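You operate a simulated robot arm through the tools that you are given. There is no shell and no other tool. Be economical: measure what you need, move in short steps, check, and stop when the job is done.

You are at the controls of a simulated robot arm. One attempt, no reset.

TASK
Switch the dryer off, move its hose to the drain pipe, then set the lever to hose.

Only the result counts: the job must be done as asked and must still hold three seconds after the hand-in. Knocking over, shifting, dropping, spilling or breaking anything else fails it.

THE ROBOT
A 6-joint arm with a two-finger parallel gripper, fixed in place. Base frame: the origin is at the foot of the arm, x ahead of it, y to its left, z up; the work surface is at about z = 385. Units: mm, degrees, N and s.
With the tool pointing down near the work surface it reaches from about 240 to 560 mm from the base axis. Its first joint turns from -166.0 to 166.0 degrees. Payload 3.91 kg.
The TCP is the grasp point between the finger pads, 30 mm short of the fingertips. In the tool frame z runs along the fingers and y along their closing line. Largest opening 110 mm; finger width 20, thickness 10; the body of the gripper, 48 by 112 mm, starts 55 mm behind the TCP.
Orientation is that of the tool frame in the base frame, as a unit quaternion [w, x, y, z]. With the fingers straight down and closing along the base's y, the tool's x points along the base's -x, its y along +y and its z along -z.

THE INTERFACE
- The arm moves only by the tool drive_tool. Its argument "moves" is a list of rows, each an object of numbers (a shift or turn left out is 0, a gripper value left out holds the last): "dx", "dy", "dz": the shift along the base's x, y, z in mm; "wx", "wy", "wz": the turn, a rotation vector about the base's x, y, z in degrees. In form: [{"dx": .., "dy": .., "dz": .., "wx": .., "wy": .., "wz": ..}, ...]. A call has 1 to 10 rows; each row is the pose to reach, as a shift and turn from the pose commanded when the call began. "claw" is the finger opening in mm, from 0 to 110, set as the call begins (left out, the last holds). Each row takes 0.2 s and may step no farther than 50 mm and 8.6 degrees from the row before; otherwise, or with a gripper value out of range, the whole call is refused. A pose out of reach is approached as far as the arm can. The call stops where the force on the tool passes 60 N (or 10 N more than at its start, if that is more) or the arm is blocked; 0.2 s more then pass. The fingers move at their own pace (about 45 mm/s each) and stop on an object; they squeeze with about 27 N. The grip force told is the motor's: it shows also when the fingers shut on nothing. Time passes only in rows, and 0.2 s behind the last, so rows that repeat a pose let the fingers close. It gives the time, the measured TCP pose, the force on the tool (base axes), the opening and the grip force at its end, in the units of the frame above (readings bear some noise), with the torque about the TCP (base axes, N m) and any sound that the robot's microphone picked up, and new pictures: "show" is both (left out), scene, wrist or none.
- Cameras (640 x 400 px; columns grow to the right, rows downward): "scene" is fixed at [56.7, -643.8, 1683.3]; the picture's right is [0.75, -0.66, 0.00], its down [-0.32, -0.37, -0.87] and it looks along [0.58, 0.65, -0.49] (base axes); focal length 325 px, centre (320, 200). "wrist" rides on the gripper at [71, 22, -107] in the tool frame; the picture's right is [-0.29, 0.96, 0.00], its down [-0.76, -0.23, -0.61] and it looks along [-0.58, -0.18, 0.79] (tool axes); focal length 243 px, centre (320, 200). There is no depth. A picture from a camera that has moved, and an enlarged one, comes with that camera's place and axes in the base frame and with its lens. The place of the scene camera against the robot may be out by one fixed shift of up to 18 mm in any direction.
- slide_trunk(by): slides the trunk up (or, below 0, down) by that many mm; the arm rides with it, the base frame stays. It gives what a move gives, with no picture.
- close_up(camera, box): a new picture of the part [left, top, right, bottom] of that camera's present view, enlarged. It takes no simulated time.
- close_job(): hands the job in; it is judged then, once.

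Go step by step. Nothing tells you positions but the pictures and the camera data: compare them with the known pose of the tool, close in by small moves and look again before you grip or let go. The budget is 120 turns and 200 pictures, counting those below and the enlarged ones. Unless the task says otherwise, let go and move clear before handing in, and close with one line.

The tools are called by a JSON object that holds its "method" and its "body". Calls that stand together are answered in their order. drive_tool: Moves the arm, as the interface text tells. Its arguments: {"type":"object","properties":{"moves":{"type":"array","items":{"type":"object","properties":{"dx":{"type":"number"},"dy":{"type":"number"},"dz":{"type":"number"},"wx":{"type":"number"},"wy":{"type":"number"},"wz":{"type":"number"}}}},"claw":{"type":"number"},"show":{"type":"string","enum":["both","scene","wrist","none"]}},"required":["moves"]} The other tools are called the same way: slide_trunk (by) slides the trunk up or down; close_up (camera, box) takes an enlarged picture of a part of a camera's view; close_job () hands the job in.

At the start:

```text
clock: 0.0
eef_pos: [397.1, 2.0, 1266.2]
tool_rot: [-0.001, 0.0, 1.0, 0.0]
wrist_force: [0.1, -0.8, -0.3]
moment: [0.0, 0.02, -0.02]
opening: 110.0
grasp_force: 0.1
trunk travel left (down, up): [-525.0, 65.0]
```

scene: 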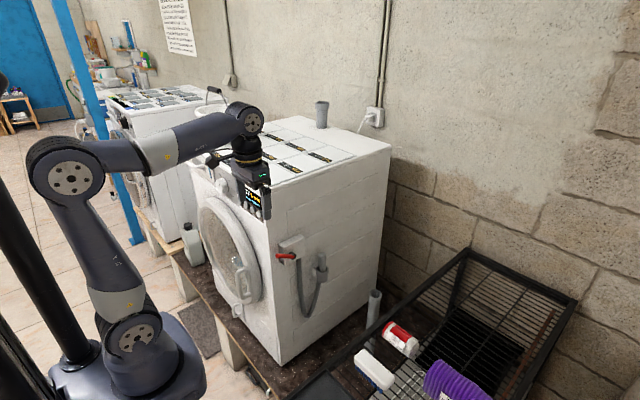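
wrist: 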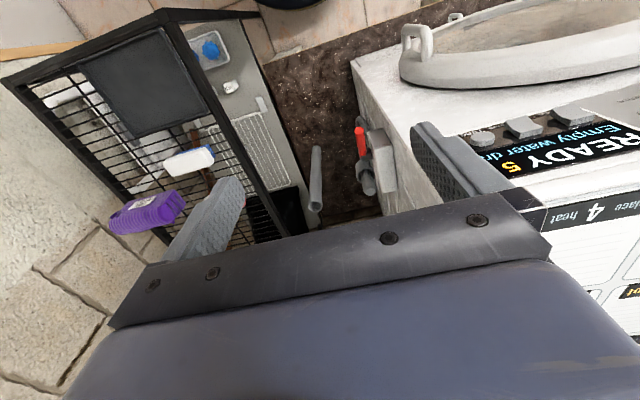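

I see a dryer ahead with a control panel, and on its right side a box with a red lever and a grey hose in a holder, plus a drain pipe standing on the floor. First I'll look closer.

{"method": "close_up", "body": {"camera": "scene", "box": [180, 80, 420, 230]}}

{"method": "close_up", "body": {"camera": "scene", "box": [230, 220, 422, 340]}}

{"method": "close_up", "body": {"camera": "wrist", "box": [400, 60, 640, 210]}}

{"method": "close_up", "body": {"camera": "wrist", "box": [260, 90, 440, 210]}}

```text
2.67 times, centred on (300, 155) of scene
camera zoom: at [56.7, -643.8, 1683.3], right [0.75, -0.66, 0.0], down [-0.32, -0.37, -0.87], along [0.58, 0.65, -0.49], focal length 866 px, centre (373, 320)
```

zoom: 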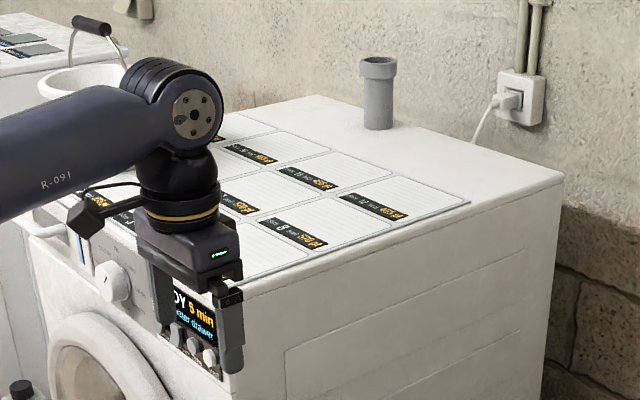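

```text
3.33 times, centred on (326, 280) of scene
camera zoom: at [56.7, -643.8, 1683.3], right [0.75, -0.66, 0.0], down [-0.32, -0.37, -0.87], along [0.58, 0.65, -0.49], focal length 1083 px, centre (300, -67)
```

zoom: 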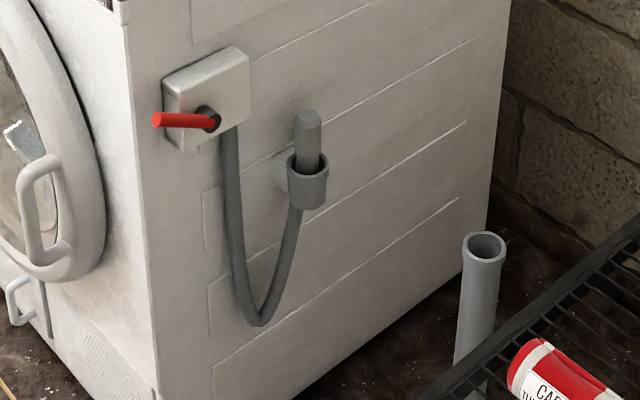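

```text
2.67 times, centred on (520, 135) of wrist
camera zoom: at [326.9, 23.4, 1373.7], right [0.29, 0.96, 0.0], down [0.76, -0.23, 0.61], along [0.58, -0.18, -0.79], focal length 647 px, centre (-213, 373)
```

zoom: 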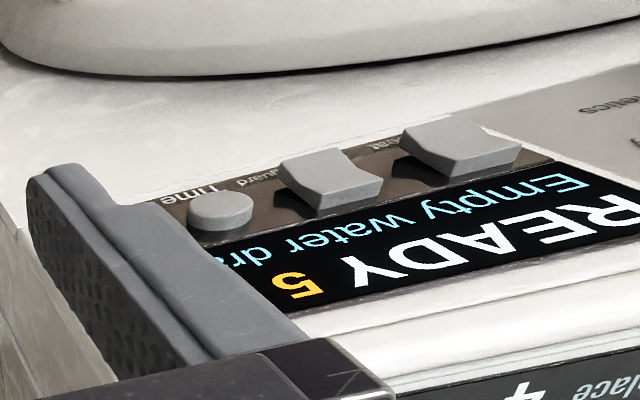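

```text
3.33 times, centred on (350, 150) of wrist
camera zoom: at [326.9, 23.4, 1373.7], right [0.29, 0.96, 0.0], down [0.76, -0.23, 0.61], along [0.58, -0.18, -0.79], focal length 809 px, centre (220, 367)
```

zoom: 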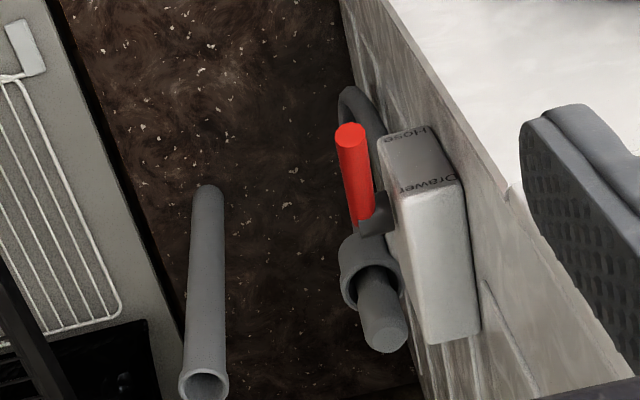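

The dryer's right side is at about y=105 and its front at about x=510. I'll shift left and back so the wrist camera sees the control panel.

{"method": "drive_tool", "body": {"moves": [{"dx": -40, "dy": 20}, {"dx": -60, "dy": 60}, {"dx": -80, "dy": 100}, {"dx": -90, "dy": 145}, {"dx": -100, "dy": 190}]}}

```text
clock: 1.2
eef_pos: [296.9, 193.4, 1265.6]
tool_rot: [0.0, 0.0, 1.0, 0.0]
wrist_force: [0.2, -0.4, -0.6]
moment: [0.01, -0.01, -0.02]
opening: 109.9
grasp_force: 0.1
trunk travel left (down, up): [-525.0, 65.0]
camera wrist: at [226.5, 215.2, 1373.0], right [0.29, 0.96, 0.0], down [0.76, -0.23, 0.61], along [0.58, -0.18, -0.79], focal length 243 px, centre (320, 200)
```

scene: 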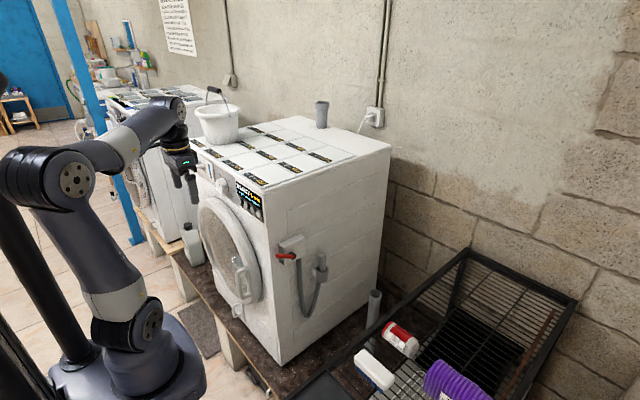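
wrist: 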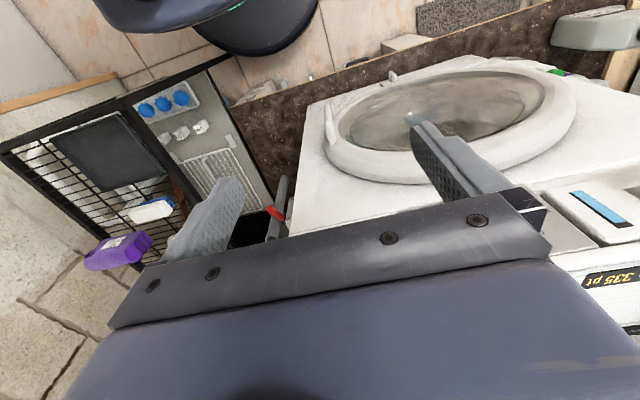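

{"method": "close_up", "body": {"camera": "scene", "box": [184, 140, 344, 240]}}

{"method": "close_up", "body": {"camera": "scene", "box": [204, 165, 284, 215]}}

```text
4.00 times, centred on (264, 190) of scene
camera zoom: at [56.7, -643.8, 1683.3], right [0.75, -0.66, 0.0], down [-0.32, -0.37, -0.87], along [0.58, 0.65, -0.49], focal length 1299 px, centre (544, 240)
```

zoom: 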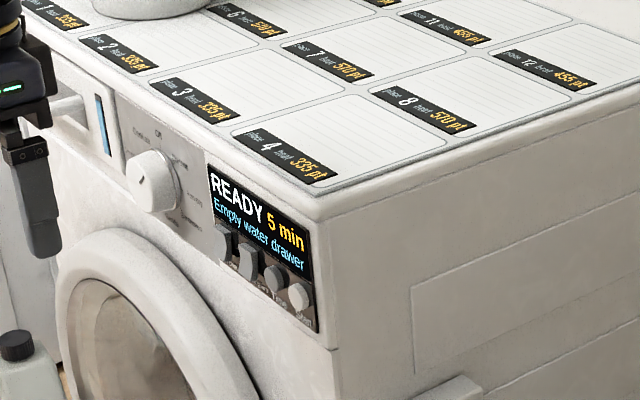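

```text
8.00 times, centred on (244, 190) of scene
camera zoom: at [56.7, -643.8, 1683.3], right [0.75, -0.66, 0.0], down [-0.32, -0.37, -0.87], along [0.58, 0.65, -0.49], focal length 2598 px, centre (928, 280)
```

zoom: 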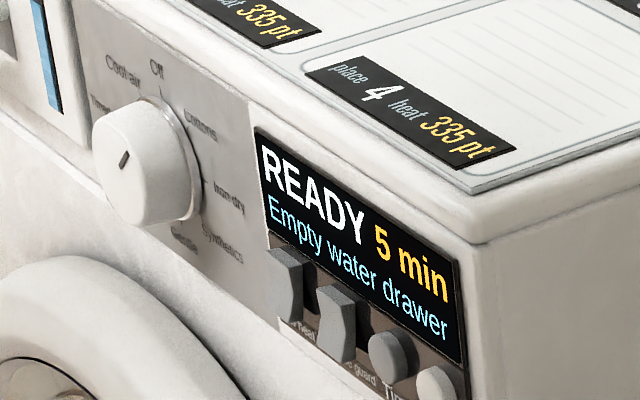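

The dryer dial (with "Off" at the top) is at about (480, 345, 1145). I'll tilt the tool to horizontal in front of it for a frontal view.

{"method": "drive_tool", "body": {"moves": [{"dy": 15, "wy": -8.5}, {"dy": 30, "wy": -17, "dz": -10}, {"dy": 45, "wy": -25.5, "dz": -20}, {"dy": 60, "wy": -34, "dz": -30}, {"dy": 75, "wy": -42.5, "dz": -45}, {"dy": 90, "wy": -51, "dz": -60}, {"dy": 105, "wy": -59.5, "dz": -75}, {"dy": 120, "wy": -68, "dz": -90}, {"dy": 135, "wy": -76.5, "dz": -105}, {"dy": 147, "wy": -85, "dz": -115}]}}

```text
clock: 3.4
eef_pos: [297.6, 340.2, 1152.6]
tool_rot: [0.676, 0.0, 0.737, 0.0]
wrist_force: [-0.4, -0.2, -0.3]
moment: [0.0, 0.01, 0.03]
opening: 110.0
grasp_force: 0.1
trunk travel left (down, up): [-525.0, 65.0]
camera wrist: at [185.2, 360.6, 1089.4], right [0.02, 0.96, 0.29], down [-0.54, -0.23, 0.81], along [0.84, -0.18, 0.51], focal length 243 px, centre (320, 200)
```

scene: 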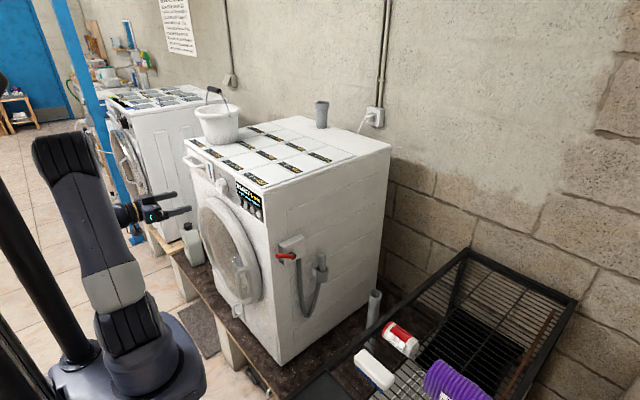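
wrist: 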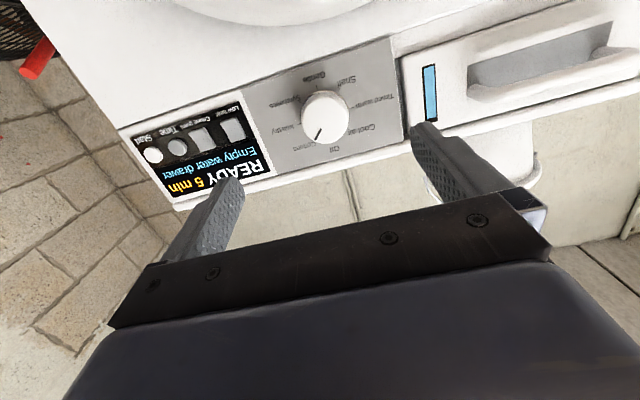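

{"method": "close_up", "body": {"camera": "wrist", "box": [264, 60, 408, 150]}}

{"method": "close_up", "body": {"camera": "wrist", "box": [120, 80, 280, 210]}}

```text
4.44 times, centred on (336, 105) of wrist
camera zoom: at [185.2, 360.6, 1089.4], right [0.02, 0.96, 0.29], down [-0.54, -0.23, 0.81], along [0.84, -0.18, 0.51], focal length 1078 px, centre (249, 622)
```

zoom: 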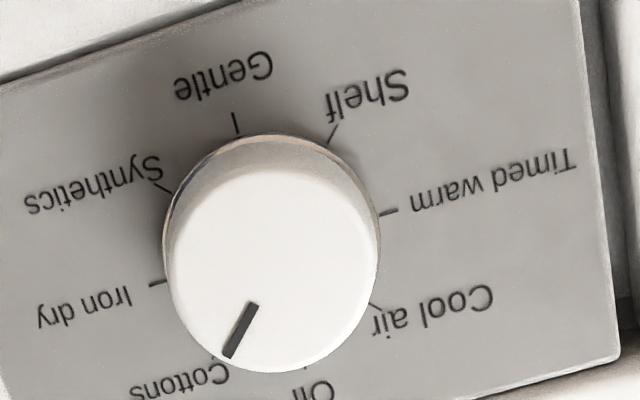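

```text
3.08 times, centred on (200, 145) of wrist
camera zoom: at [185.2, 360.6, 1089.4], right [0.02, 0.96, 0.29], down [-0.54, -0.23, 0.81], along [0.84, -0.18, 0.51], focal length 746 px, centre (689, 369)
```

zoom: 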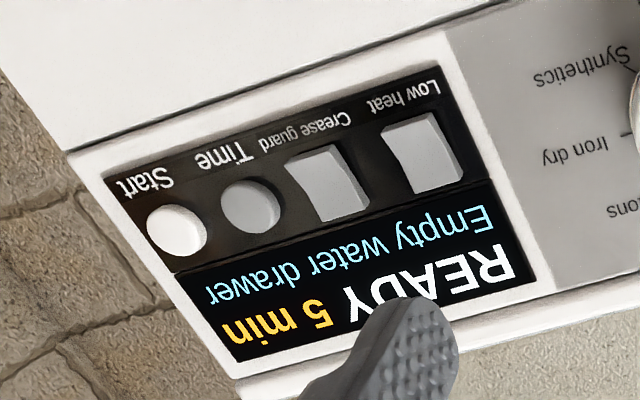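

The dial is at "Cottons"; Off is one 45° step counter-clockwise. The dial face appears at about (464, 337, 1157); I'll level the tool and approach partly.

{"method": "drive_tool", "body": {"moves": [{"dx": 30, "dy": -3, "dz": 4, "wy": -5}, {"dx": 70, "dy": -3, "dz": 4, "wy": -5}, {"dx": 95, "dy": -3, "dz": 4, "wy": -5}]}}

```text
clock: 4.2
eef_pos: [393.8, 335.9, 1157.0]
tool_rot: [0.707, 0.001, 0.707, -0.001]
wrist_force: [-0.2, 0.1, -0.3]
moment: [0.02, 0.0, 0.0]
opening: 110.1
grasp_force: 0.1
trunk travel left (down, up): [-525.0, 65.0]
camera wrist: at [287.0, 357.9, 1084.3], right [0.0, 0.96, 0.29], down [-0.61, -0.23, 0.76], along [0.79, -0.18, 0.58], focal length 243 px, centre (320, 200)
```

scene: 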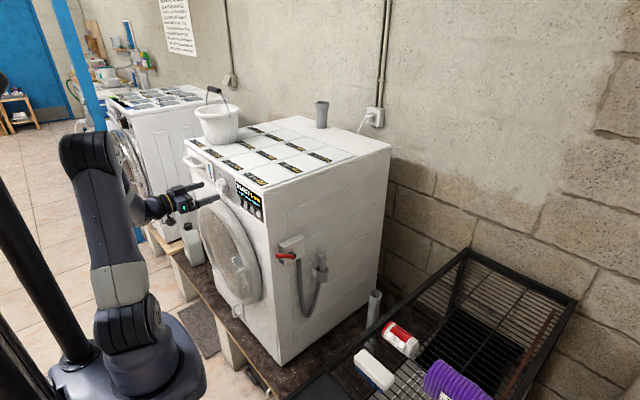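
wrist: 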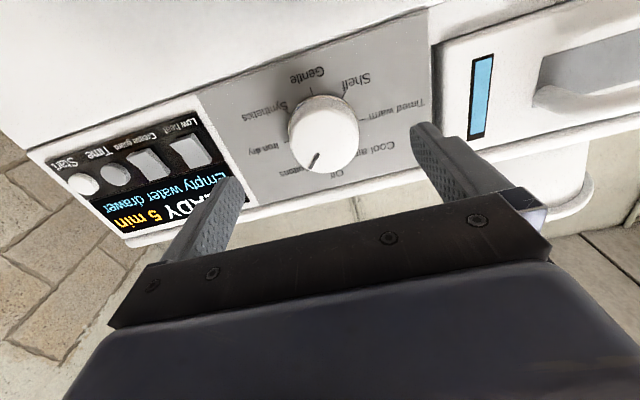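

{"method": "close_up", "body": {"camera": "wrist", "box": [248, 60, 408, 200]}}

{"method": "close_up", "body": {"camera": "scene", "box": [164, 160, 284, 235]}}

```text
2.86 times, centred on (328, 130) of wrist
camera zoom: at [287.0, 357.9, 1084.3], right [0.0, 0.96, 0.29], down [-0.61, -0.23, 0.76], along [0.79, -0.18, 0.58], focal length 693 px, centre (297, 400)
```

zoom: 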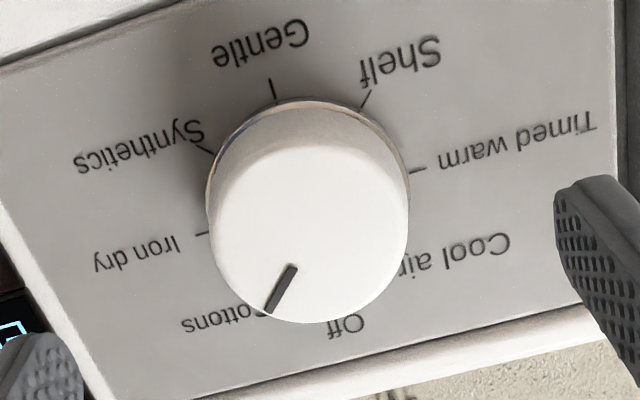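

```text
5.33 times, centred on (224, 198) of scene
camera zoom: at [56.7, -643.8, 1683.3], right [0.75, -0.66, 0.0], down [-0.32, -0.37, -0.87], along [0.58, 0.65, -0.49], focal length 1732 px, centre (832, 213)
```

zoom: 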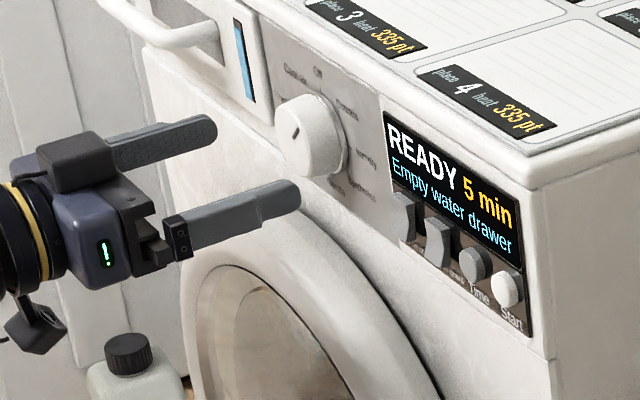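

Refined: dial face ≈ x 450, centre y 339, z 1155, diameter ~50, panel ≈ x 473. I'll advance until the tips flank the dial.

{"method": "drive_tool", "body": {"moves": [{"dx": 15, "dy": 3, "dz": -2}, {"dx": 30, "dy": 3, "dz": -2}, {"dx": 38, "dy": 3, "dz": -2}]}}

{"method": "close_up", "body": {"camera": "scene", "box": [164, 160, 284, 235]}}

```text
clock: 5.0
eef_pos: [430.1, 338.1, 1154.4]
tool_rot: [0.707, 0.001, 0.707, -0.001]
wrist_force: [-0.7, -0.4, 0.1]
moment: [0.0, 0.03, 0.01]
opening: 109.9
grasp_force: 0.0
trunk travel left (down, up): [-525.0, 65.0]
camera wrist: at [324.1, 360.5, 1082.6], right [0.0, 0.96, 0.29], down [-0.61, -0.23, 0.76], along [0.79, -0.18, 0.58], focal length 243 px, centre (320, 200)
```

scene: 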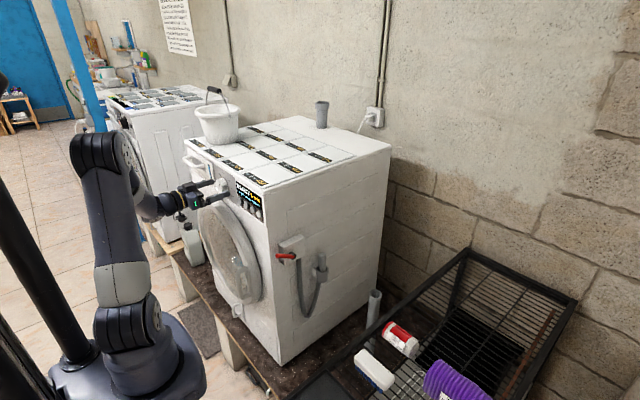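
wrist: 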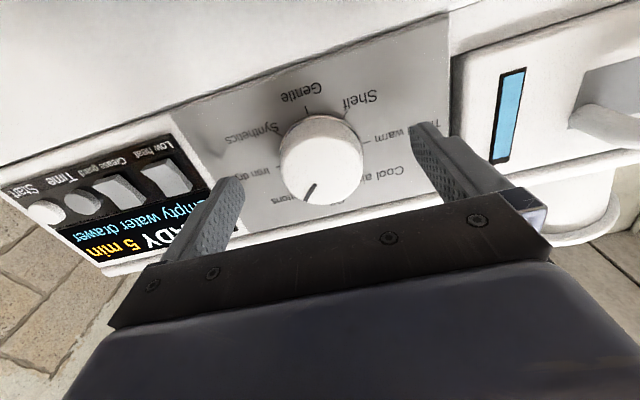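

```text
5.33 times, centred on (224, 198) of scene
camera zoom: at [56.7, -643.8, 1683.3], right [0.75, -0.66, 0.0], down [-0.32, -0.37, -0.87], along [0.58, 0.65, -0.49], focal length 1732 px, centre (832, 213)
```

zoom: 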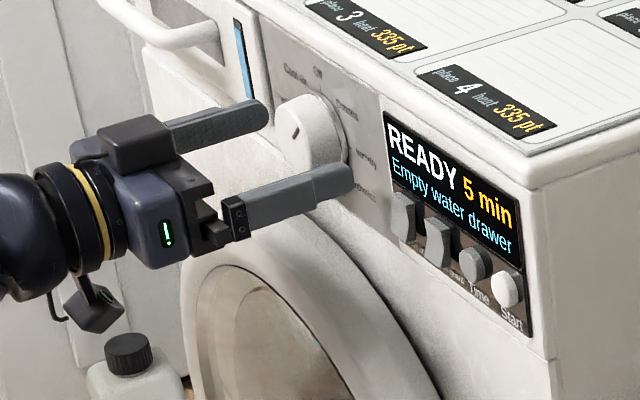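

Well centred; dial face ~x 456. A bit more forward, then close on it.

{"method": "drive_tool", "body": {"moves": [{"dx": 5}, {"dx": 10, "dz": 0.5}], "show": "none"}}

{"method": "drive_tool", "body": {"moves": [{}, {}, {}, {}, {}, {}], "claw": 40}}

```text
clock: 5.6
eef_pos: [440.9, 338.4, 1154.6]
tool_rot: [0.707, -0.001, 0.707, 0.001]
wrist_force: [-0.2, -0.2, -0.2]
moment: [0.01, -0.01, -0.01]
opening: 110.0
grasp_force: 0.0
trunk travel left (down, up): [-525.0, 65.0]
```

```text
clock: 7.0
eef_pos: [440.6, 338.0, 1154.5]
tool_rot: [0.707, 0.0, 0.707, 0.0]
wrist_force: [0.5, 1.3, 0.0]
moment: [0.02, 0.0, 0.11]
opening: 52.7
grasp_force: 45.7
trunk travel left (down, up): [-525.0, 65.0]
camera wrist: at [334.0, 360.7, 1083.1], right [0.0, 0.96, 0.29], down [-0.61, -0.23, 0.76], along [0.79, -0.18, 0.58], focal length 243 px, centre (320, 200)
```

scene: 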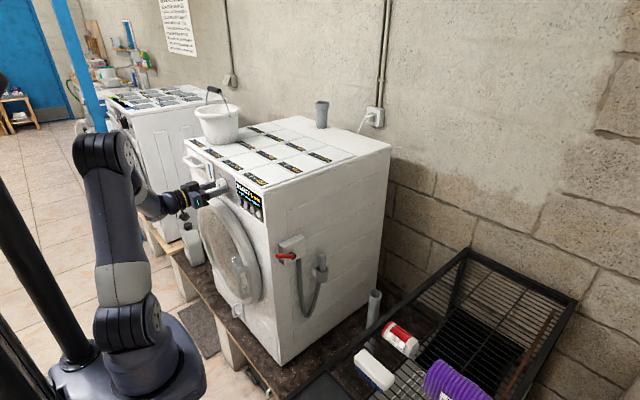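
wrist: 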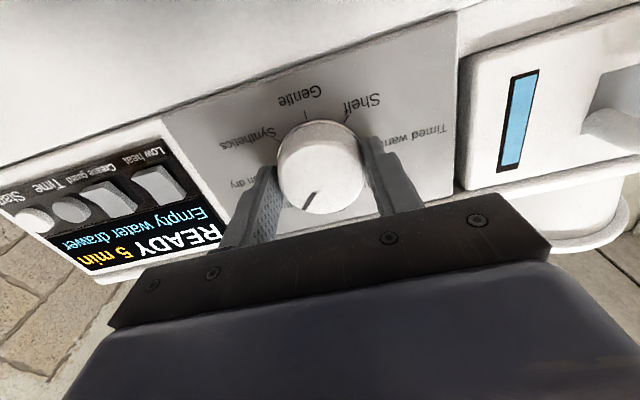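

The dial is gripped with little side force. Turning −45° about x (counter-clockwise from the front) in steps.

{"method": "drive_tool", "body": {"moves": [{"wx": -7.5}, {"wx": -15}, {"wx": -22.5}, {"wx": -30}, {"wx": -37.5}, {"wx": -45}, {"wx": -45}]}}

{"method": "close_up", "body": {"camera": "wrist", "box": [160, 40, 480, 240]}}

{"method": "close_up", "body": {"camera": "scene", "box": [174, 160, 294, 235]}}

```text
clock: 8.6
eef_pos: [440.8, 337.6, 1155.2]
tool_rot: [0.654, -0.27, 0.653, -0.271]
wrist_force: [-0.4, -5.6, 5.3]
moment: [0.04, -0.2, -0.38]
opening: 52.8
grasp_force: 45.3
trunk travel left (down, up): [-525.0, 65.0]
camera wrist: at [334.0, 302.5, 1089.2], right [0.0, 0.88, -0.47], down [-0.61, 0.38, 0.7], along [0.79, 0.29, 0.54], focal length 243 px, centre (320, 200)
```

scene: 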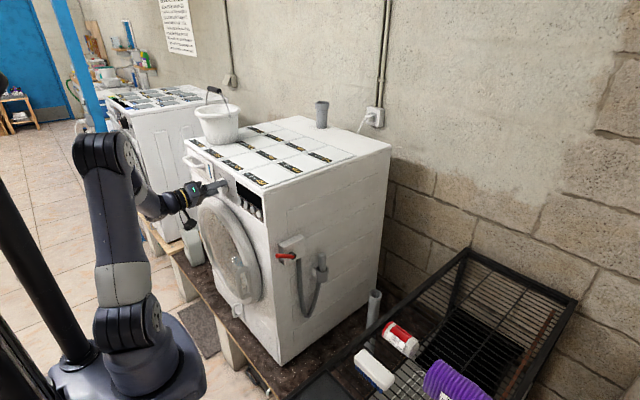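
wrist: 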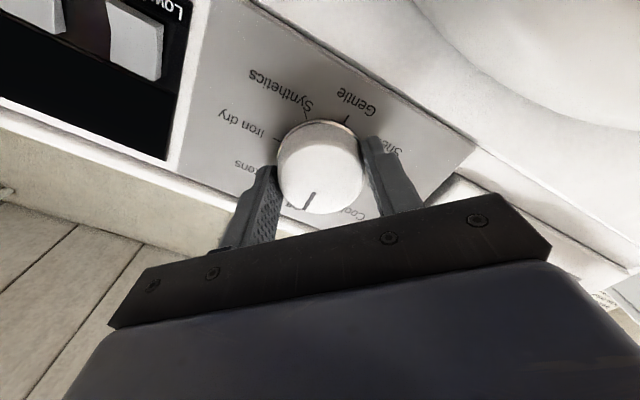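

```text
2.00 times, centred on (320, 140) of wrist
camera zoom: at [334.0, 302.5, 1089.2], right [0.0, 0.88, -0.47], down [-0.61, 0.38, 0.7], along [0.79, 0.29, 0.54], focal length 485 px, centre (320, 320)
```

zoom: 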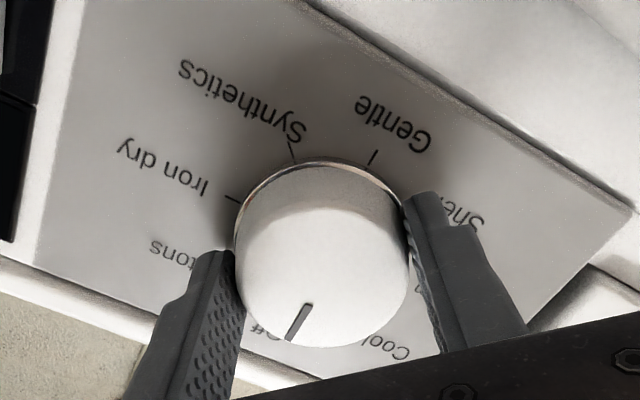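

```text
5.33 times, centred on (234, 198) of scene
camera zoom: at [56.7, -643.8, 1683.3], right [0.75, -0.66, 0.0], down [-0.32, -0.37, -0.87], along [0.58, 0.65, -0.49], focal length 1732 px, centre (779, 213)
```

zoom: 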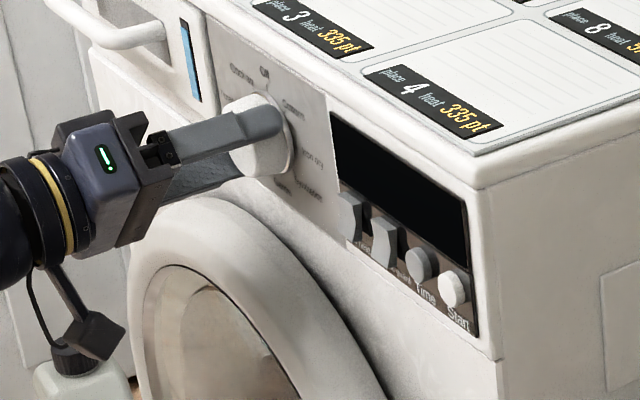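

The display is dark, the dial went with the gripper to Off. Releasing and backing straight off, then checking.

{"method": "drive_tool", "body": {"moves": [{}, {}, {}, {}, {"dx": -10}, {"dx": -40}, {"dx": -80}, {"dx": -110}], "claw": 110}}

{"method": "close_up", "body": {"camera": "wrist", "box": [200, 20, 440, 170]}}

{"method": "close_up", "body": {"camera": "scene", "box": [174, 160, 294, 235]}}

```text
clock: 10.4
eef_pos: [331.0, 338.0, 1154.8]
tool_rot: [0.653, -0.27, 0.654, -0.271]
wrist_force: [0.3, -0.5, 0.0]
moment: [-0.01, 0.04, -0.01]
opening: 110.0
grasp_force: 0.1
trunk travel left (down, up): [-525.0, 65.0]
camera wrist: at [223.7, 303.5, 1088.5], right [0.0, 0.88, -0.47], down [-0.61, 0.37, 0.7], along [0.79, 0.29, 0.54], focal length 243 px, centre (320, 200)
```

scene: 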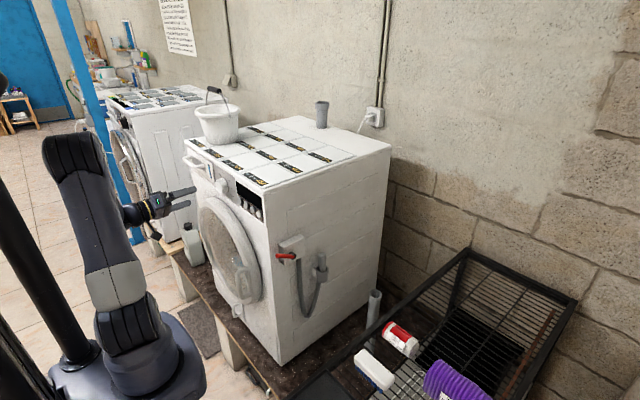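
wrist: 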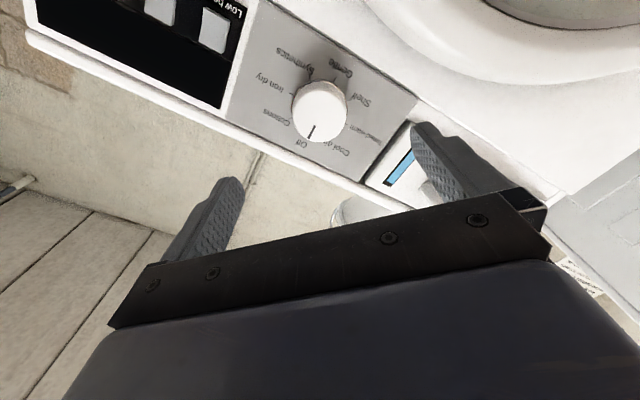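

```text
2.67 times, centred on (320, 95) of wrist
camera zoom: at [223.7, 303.5, 1088.5], right [0.0, 0.88, -0.47], down [-0.61, 0.37, 0.7], along [0.79, 0.29, 0.54], focal length 647 px, centre (320, 480)
```

zoom: 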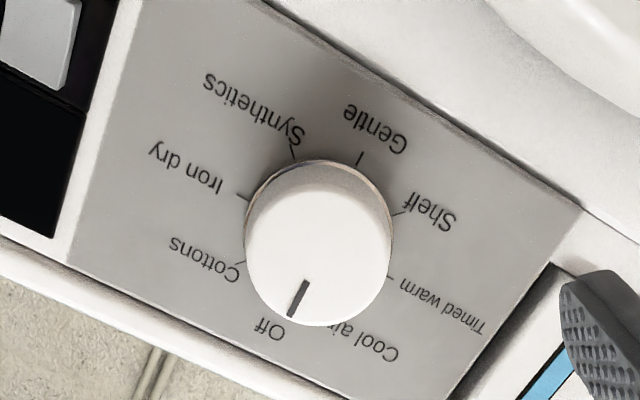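

```text
5.33 times, centred on (234, 198) of scene
camera zoom: at [56.7, -643.8, 1683.3], right [0.75, -0.66, 0.0], down [-0.32, -0.37, -0.87], along [0.58, 0.65, -0.49], focal length 1732 px, centre (779, 213)
```

zoom: 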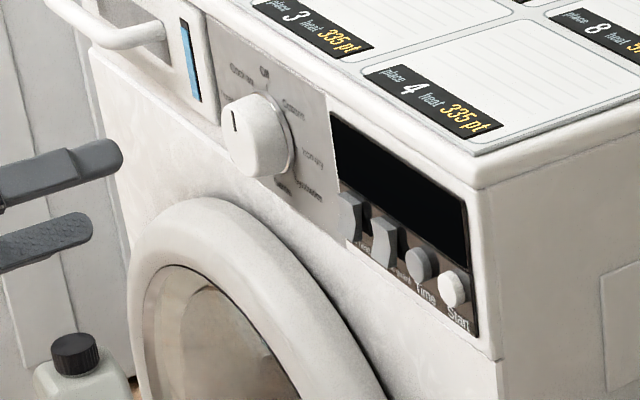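

Off is confirmed. Next I swing to the right side of the dryer while rolling the wrist so that the camera sits above the tool.

{"method": "drive_tool", "body": {"moves": [{"dx": -10, "dy": -30, "wx": -8}, {"dx": -20, "dy": -65, "wx": -16}, {"dx": -20, "dy": -100, "wx": -24}, {"dx": -20, "dy": -140, "wx": -32}, {"dx": -20, "dy": -180, "wx": -40}, {"dx": -20, "dy": -220, "wx": -48}, {"dx": -20, "dy": -260, "wx": -56}, {"dx": -20, "dy": -300, "wx": -64}, {"dx": -20, "dy": -340, "wx": -72}, {"dx": -20, "dy": -380, "wx": -80}], "show": "none"}}

{"method": "drive_tool", "body": {"moves": [{"dy": -30, "wx": -8}, {"dy": -60, "wx": -16}, {"dy": -90, "wx": -24}, {"dy": -110, "wx": -32}, {"dy": -110, "wx": -40}, {"dy": -110, "wx": -48}, {"dy": -110, "wx": -55}]}}

```text
clock: 12.8
eef_pos: [347.9, 15.8, 1216.5]
tool_rot: [-0.338, 0.621, -0.318, 0.632]
wrist_force: [0.8, 0.1, 0.4]
moment: [-0.02, -0.01, 0.01]
opening: 110.0
grasp_force: 0.1
out of reach, approached as far as the arm can: row 8, 9, 10
trunk travel left (down, up): [-525.0, 65.0]
stopped in row 10: the arm was blocked; the commanded pose is now the measured one
```

```text
clock: 14.6
eef_pos: [351.4, 21.8, 1192.8]
tool_rot: [-0.014, 0.748, 0.021, 0.663]
wrist_force: [0.7, 0.7, 0.2]
moment: [0.01, 0.0, -0.02]
opening: 110.1
grasp_force: 0.0
out of reach, approached as far as the arm can: row 1, 2, 3, 4, 5, 6, 7
trunk travel left (down, up): [-525.0, 65.0]
stopped in row 7: the arm was blocked; the commanded pose is now the measured one
camera wrist: at [255.1, -3.8, 1276.9], right [0.01, -0.96, -0.28], down [-0.7, 0.19, -0.68], along [0.71, 0.21, -0.67], focal length 243 px, centre (320, 200)
```

scene: 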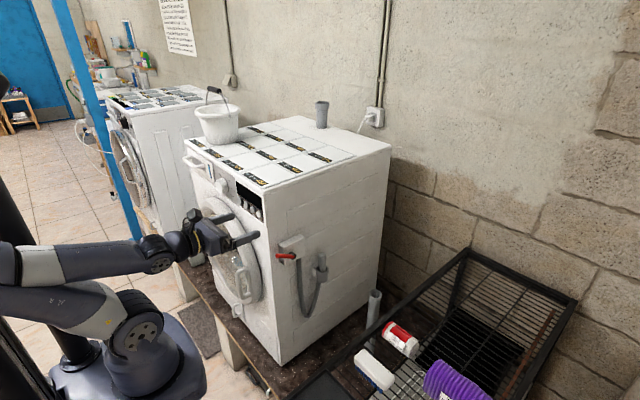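
wrist: 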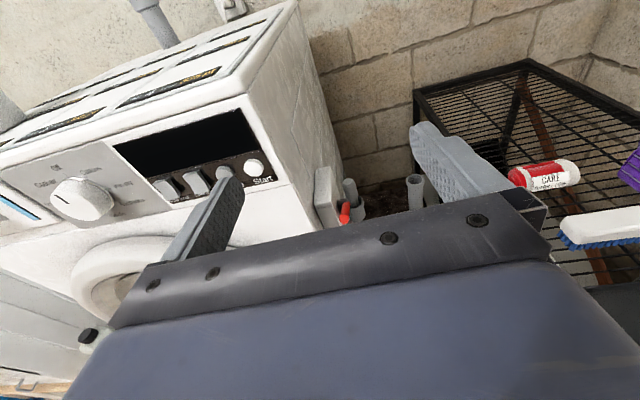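

The arm was cramped near its base, so I'll move outward and right into free space, and then lower the trunk.

{"method": "drive_tool", "body": {"moves": [{"dx": 25, "dy": -40}, {"dx": 40, "dy": -80}, {"dx": 60, "dy": -120}, {"dx": 80, "dy": -160}, {"dx": 100, "dy": -200}]}}

```text
clock: 15.8
eef_pos: [373.5, 23.6, 1210.3]
tool_rot: [-0.012, 0.745, 0.018, 0.666]
wrist_force: [0.3, 0.0, -0.1]
moment: [-0.01, 0.0, 0.02]
opening: 109.8
grasp_force: 0.1
out of reach, approached as far as the arm can: row 1, 2, 3, 4, 5
trunk travel left (down, up): [-525.0, 65.0]
camera wrist: at [276.5, -1.2, 1293.1], right [0.01, -0.96, -0.28], down [-0.7, 0.19, -0.69], along [0.72, 0.2, -0.67], focal length 243 px, centre (320, 200)
```

scene: 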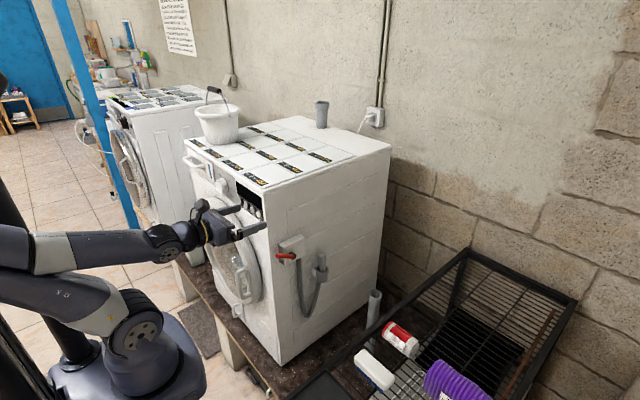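
wrist: 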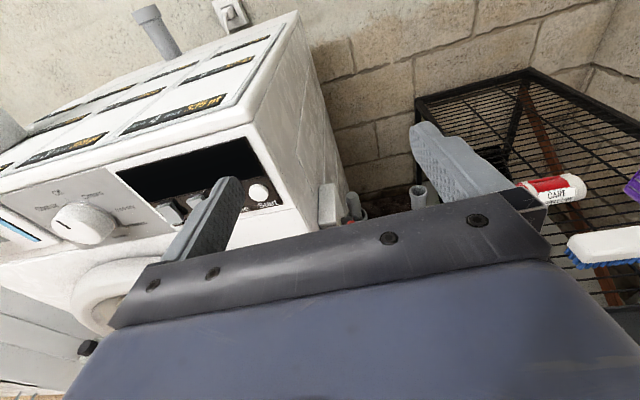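

The commanded pose may differ from the measured one; I'll check with a null move.

{"method": "drive_tool", "body": {"moves": [{}, {}], "show": "none"}}

```text
clock: 16.4
eef_pos: [373.9, 23.8, 1209.4]
tool_rot: [-0.012, 0.745, 0.018, 0.667]
wrist_force: [-0.8, -0.1, -0.7]
moment: [0.03, 0.01, 0.0]
opening: 110.1
grasp_force: 0.1
trunk travel left (down, up): [-525.0, 65.0]
```

{"method": "drive_tool", "body": {"moves": [{"dx": 15, "dy": 0}, {"dx": 30}, {"dx": 45, "dy": -10}, {"dx": 60, "dy": -30}, {"dx": 70, "dy": -60}, {"dx": 80, "dy": -90}], "show": "scene"}}

```text
clock: 17.8
eef_pos: [423.9, 32.4, 1222.8]
tool_rot: [-0.012, 0.745, 0.018, 0.667]
wrist_force: [-0.6, 0.6, 0.2]
moment: [-0.02, -0.01, 0.03]
opening: 110.1
grasp_force: 0.0
out of reach, approached as far as the arm can: row 1, 2, 3, 4, 5, 6
trunk travel left (down, up): [-525.0, 65.0]
```

scene: 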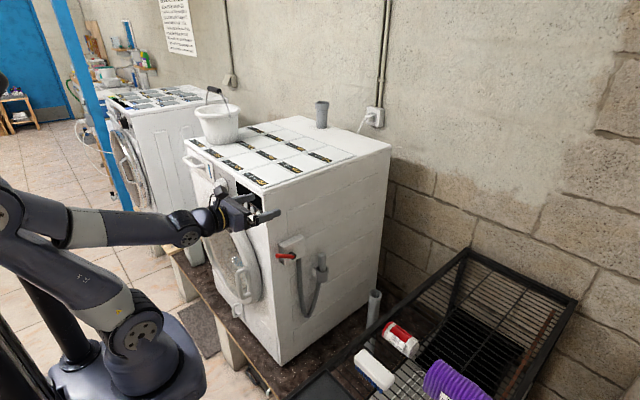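

A wrist joint limit is probably holding it; I'll unroll the wrist by about 45° and see whether it frees up.

{"method": "drive_tool", "body": {"moves": [{"wx": 8}, {"wx": 16}, {"wx": 24}, {"wx": 32}, {"wx": 40, "dy": -10}, {"wx": 48, "dy": -20}, {"wx": 56, "dy": -50}, {"wx": 64, "dy": -80}], "show": "scene"}}

```text
clock: 19.6
eef_pos: [406.8, 52.5, 1242.5]
tool_rot: [-0.4, 0.622, -0.344, 0.578]
wrist_force: [0.3, 0.2, 0.6]
moment: [-0.04, -0.02, -0.01]
opening: 110.1
grasp_force: 0.0
out of reach, approached as far as the arm can: row 1, 2, 3, 4, 5, 6, 7, 8
trunk travel left (down, up): [-525.0, 65.0]
```

scene: 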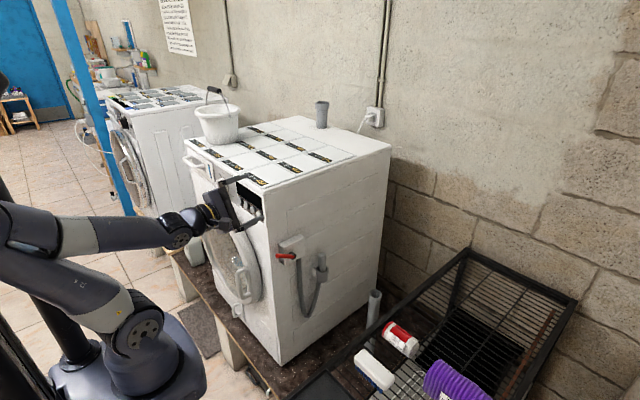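

It's most likely a straight-wrist singularity (forearm and tool aligned). I'll pitch the tool back down while rising, to recover dexterity.

{"method": "drive_tool", "body": {"moves": [{"dz": 10, "wy": 8.5}, {"dz": 20, "wy": 17}, {"dz": 30, "wy": 25.5}, {"dz": 40, "wy": 34}, {"dz": 50, "wy": 42.5}, {"dz": 50, "wy": 51}, {"dz": 50, "wy": 59.5}, {"dz": 50, "wy": 68}, {"dz": 50, "wy": 76.5}, {"dz": 50, "wy": 85}], "show": "scene"}}

```text
clock: 21.8
eef_pos: [406.5, 53.1, 1292.1]
tool_rot: [-0.072, 0.849, -0.523, 0.001]
wrist_force: [-0.5, 0.1, -0.4]
moment: [-0.04, -0.02, 0.02]
opening: 110.2
grasp_force: 0.2
out of reach, approached as far as the arm can: row 2, 3, 4
trunk travel left (down, up): [-525.0, 65.0]
```

scene: 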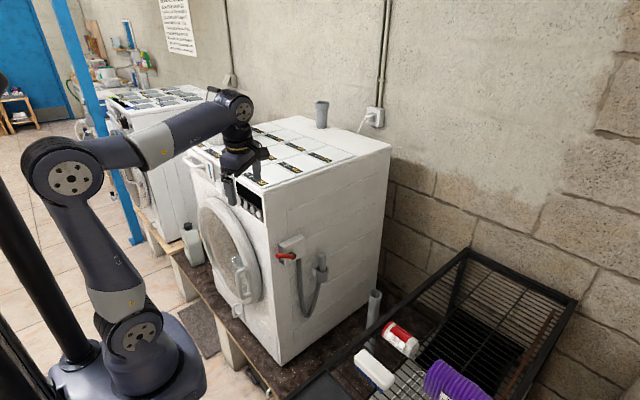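

The tool is down again. Now yaw toward the working orientation, shift right, and fix the slight tilt later.

{"method": "drive_tool", "body": {"moves": [{"dy": -25, "wz": -8}, {"dy": -50, "wz": -16}, {"dy": -75, "wz": -24}, {"dy": -100, "wz": -32}, {"dy": -125, "wz": -40}, {"dy": -150, "wz": -48}, {"dy": -175, "wz": -56}, {"dx": 20, "dy": -200, "wz": -57}, {"dx": 40, "dy": -220, "wz": -57}], "show": "none"}}

{"method": "slide_trunk", "body": {"by": -100}}

{"method": "drive_tool", "body": {"moves": [{"dx": 0}]}}

```text
clock: 23.8
eef_pos: [445.7, -167.3, 1291.1]
tool_rot: [0.062, -0.497, 0.865, -0.036]
wrist_force: [0.8, -0.2, 0.7]
moment: [-0.03, 0.0, -0.01]
opening: 110.1
grasp_force: 0.2
trunk travel left (down, up): [-525.0, 65.0]
```

```text
clock: 25.1
eef_pos: [445.3, -166.4, 1191.4]
tool_rot: [0.062, -0.497, 0.865, -0.038]
wrist_force: [0.2, -0.5, -0.5]
moment: [0.01, -0.04, 0.0]
opening: 110.0
grasp_force: 0.1
trunk travel left (down, up): [-425.0, 165.0]
```

```text
clock: 25.5
eef_pos: [446.0, -166.3, 1192.3]
tool_rot: [0.062, -0.497, 0.865, -0.036]
wrist_force: [0.6, -0.6, -0.6]
moment: [0.03, -0.02, -0.02]
opening: 109.9
grasp_force: 0.0
trunk travel left (down, up): [-425.0, 165.0]
camera wrist: at [376.4, -216.7, 1289.9], right [-0.67, 0.73, -0.1], down [0.49, 0.54, 0.68], along [0.56, 0.41, -0.72], focal length 243 px, centre (320, 200)
```

scene: 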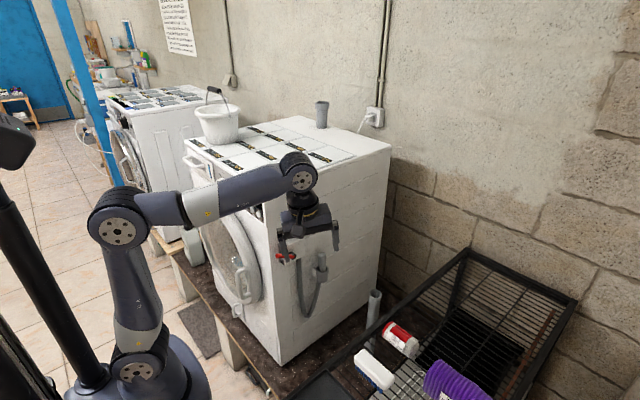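
wrist: 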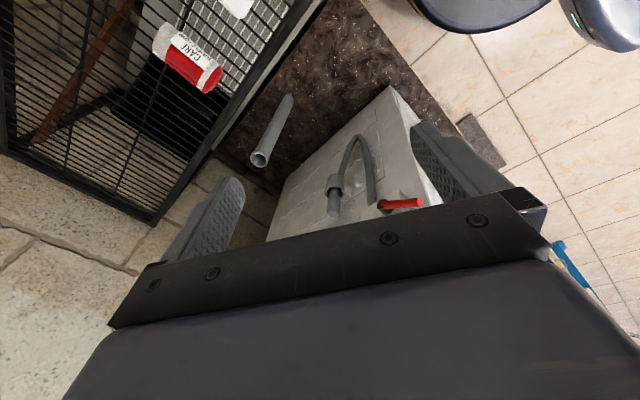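

Good view of the hose, pipe and lever. Zooming in.

{"method": "close_up", "body": {"camera": "wrist", "box": [230, 80, 440, 230]}}

{"method": "close_up", "body": {"camera": "scene", "box": [260, 230, 400, 330]}}

```text
2.67 times, centred on (335, 155) of wrist
camera zoom: at [376.4, -216.7, 1289.9], right [-0.67, 0.73, -0.1], down [0.49, 0.54, 0.68], along [0.56, 0.41, -0.72], focal length 647 px, centre (280, 320)
```

zoom: 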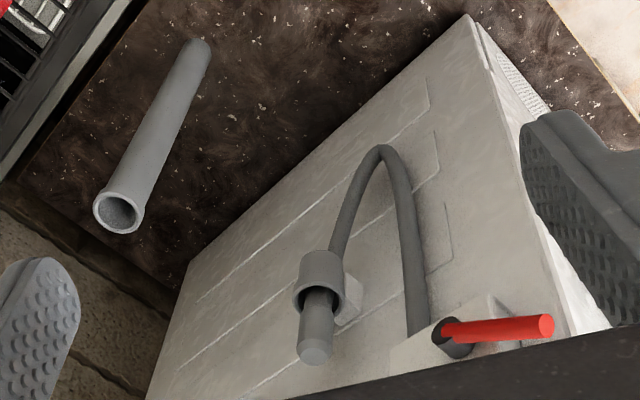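

```text
4.00 times, centred on (330, 280) of scene
camera zoom: at [56.7, -643.8, 1683.3], right [0.75, -0.66, 0.0], down [-0.32, -0.37, -0.87], along [0.58, 0.65, -0.49], focal length 1299 px, centre (280, -120)
```

zoom: 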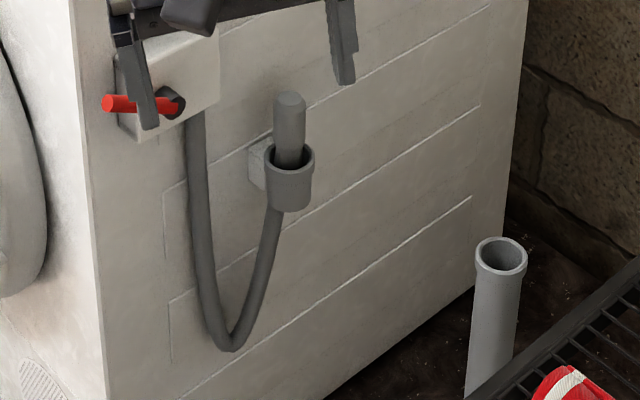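

Estimates: plug top ≈ (674, 40, 915), Ø≈28, cup rim z≈840; drain pipe mouth ≈ (777, −131, 785). I'll approach the plug with the tool pitched 45° down, heading 60° (from the right), fingers closing horizontally; first a standoff.

{"method": "drive_tool", "body": {"moves": [{"dx": 31, "dy": 17, "dz": -30, "wx": 7.7, "wy": -2.9, "wz": 0.56}, {"dx": 63, "dy": 34, "dz": -60, "wx": 15.5, "wy": -5.8, "wz": 1.1}, {"dx": 94, "dy": 50, "dz": -90, "wx": 23.2, "wy": -8.8, "wz": 1.7}, {"dx": 125, "dy": 67, "dz": -120, "wx": 31, "wy": -11.7, "wz": 2.2}, {"dx": 157, "dy": 84, "dz": -151, "wx": 38.7, "wy": -14.6, "wz": 2.8}], "claw": 80}}

```text
clock: 26.7
eef_pos: [602.1, -82.6, 1041.6]
tool_rot: [0.333, -0.46, 0.801, 0.191]
wrist_force: [0.7, 0.4, 0.3]
moment: [-0.01, -0.01, -0.02]
opening: 80.0
grasp_force: 0.1
trunk travel left (down, up): [-425.0, 165.0]
camera wrist: at [520.9, -179.9, 1067.2], right [-0.72, 0.66, 0.21], down [0.25, -0.02, 0.97], along [0.64, 0.75, -0.15], focal length 243 px, centre (320, 200)
```

scene: 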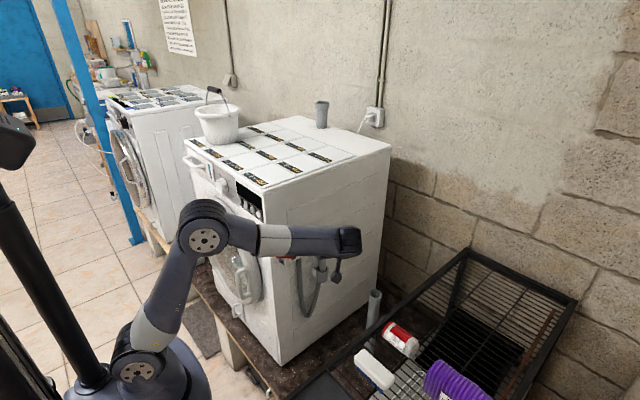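
wrist: 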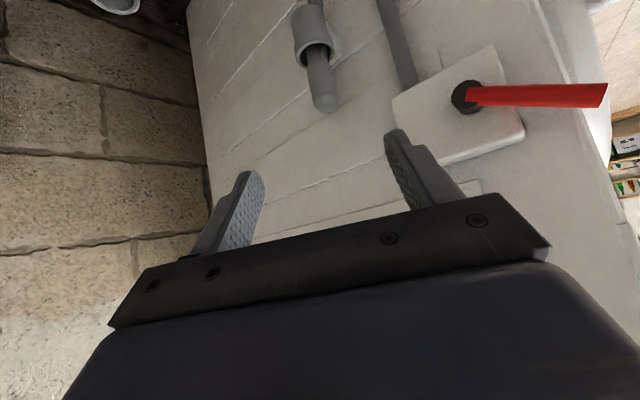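

The plug top is consistent. I'll yaw 10° more for clearance from the lever box and move to a 60 mm standoff.

{"method": "drive_tool", "body": {"moves": [{"dx": 14, "dy": 20, "dz": -10, "wz": 5}, {"dx": 28, "dy": 40, "dz": -30, "wz": 10}, {"dx": 42, "dy": 62, "dz": -65, "wz": 10}, {"dx": 56, "dy": 83, "dz": -100, "wz": 10}]}}

```text
clock: 27.7
eef_pos: [657.1, 0.9, 942.2]
tool_rot: [0.313, -0.529, 0.758, 0.219]
wrist_force: [-0.6, 0.0, -0.2]
moment: [0.01, -0.01, -0.01]
opening: 80.0
grasp_force: 0.1
trunk travel left (down, up): [-425.0, 165.0]
camera wrist: at [594.0, -109.2, 966.6], right [-0.83, 0.52, 0.2], down [0.25, 0.02, 0.97], along [0.5, 0.85, -0.15], focal length 243 px, centre (320, 200)
```

scene: 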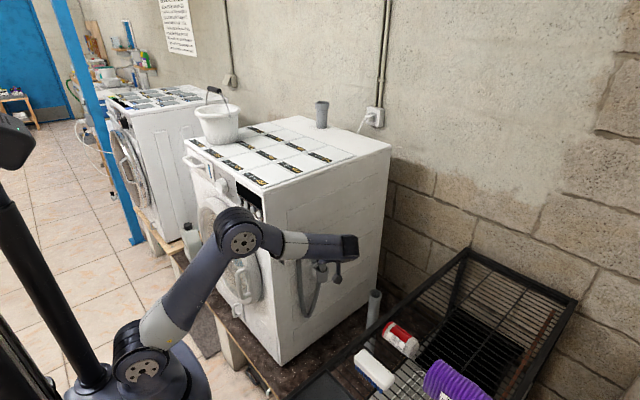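
wrist: 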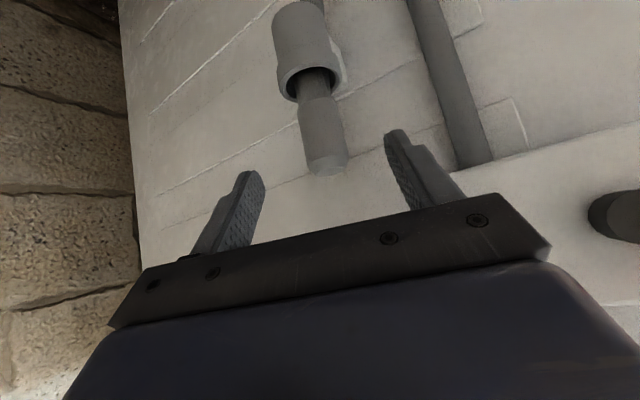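

Aligned; moving in on the handle part (z≈866–918) and stopping at TCP z≈897.

{"method": "drive_tool", "body": {"moves": [{"dx": 5, "dy": 14, "dz": -15}, {"dx": 10, "dy": 27, "dz": -30}, {"dx": 14, "dy": 39, "dz": -45}]}}

```text
clock: 28.5
eef_pos: [672.2, 38.3, 894.7]
tool_rot: [0.313, -0.528, 0.758, 0.218]
wrist_force: [-0.4, -0.1, 0.6]
moment: [0.01, 0.02, 0.03]
opening: 80.1
grasp_force: 0.0
trunk travel left (down, up): [-425.0, 165.0]
camera wrist: at [608.8, -71.5, 920.4], right [-0.83, 0.52, 0.2], down [0.25, 0.02, 0.97], along [0.5, 0.85, -0.15], focal length 243 px, centre (320, 200)
```

scene: 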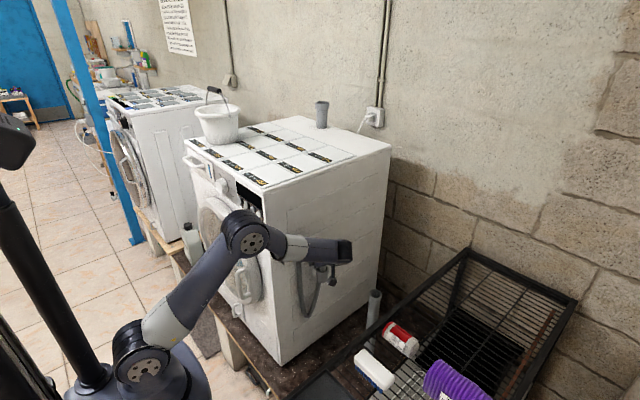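
wrist: 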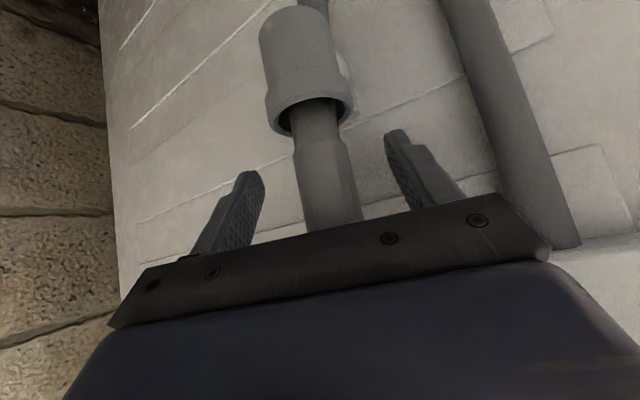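

Centred to within ~5 mm; small sideways correction, then close.

{"method": "drive_tool", "body": {"moves": [{"dx": -4, "dy": 2.5, "dz": 1}], "show": "wrist"}}

{"method": "drive_tool", "body": {"moves": [{}, {}, {}, {}, {}], "claw": 15, "show": "wrist"}}

```text
clock: 28.9
eef_pos: [668.0, 41.6, 896.5]
tool_rot: [0.314, -0.528, 0.758, 0.218]
wrist_force: [-0.2, -1.9, 0.5]
moment: [0.01, 0.04, 0.01]
opening: 79.7
grasp_force: 0.0
trunk travel left (down, up): [-425.0, 165.0]
camera wrist: at [604.5, -69.1, 921.7], right [-0.83, 0.52, 0.2], down [0.25, 0.02, 0.97], along [0.5, 0.85, -0.15], focal length 243 px, centre (320, 200)
```

wrist: 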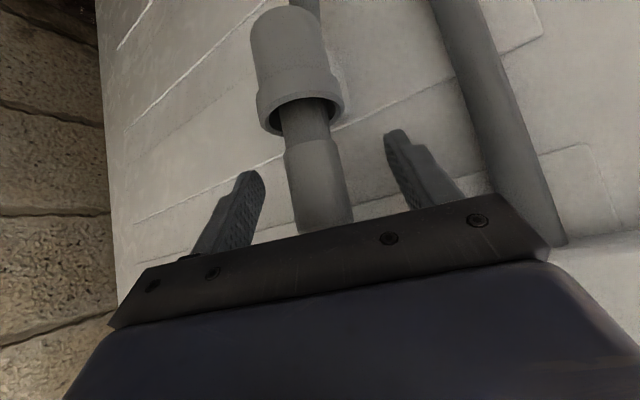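

```text
clock: 30.1
eef_pos: [668.6, 42.9, 896.9]
tool_rot: [0.314, -0.528, 0.758, 0.218]
wrist_force: [6.0, 0.0, 0.2]
moment: [-0.09, -0.43, -0.04]
opening: 28.5
grasp_force: 26.8
trunk travel left (down, up): [-425.0, 165.0]
camera wrist: at [605.2, -69.1, 921.7], right [-0.83, 0.52, 0.2], down [0.25, 0.02, 0.97], along [0.5, 0.85, -0.15], focal length 243 px, centre (320, 200)
```

wrist: 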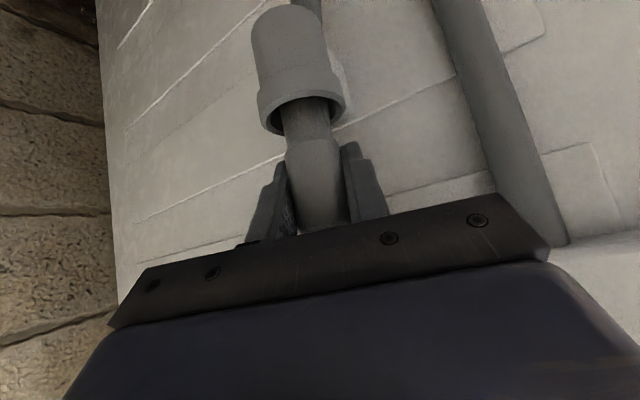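

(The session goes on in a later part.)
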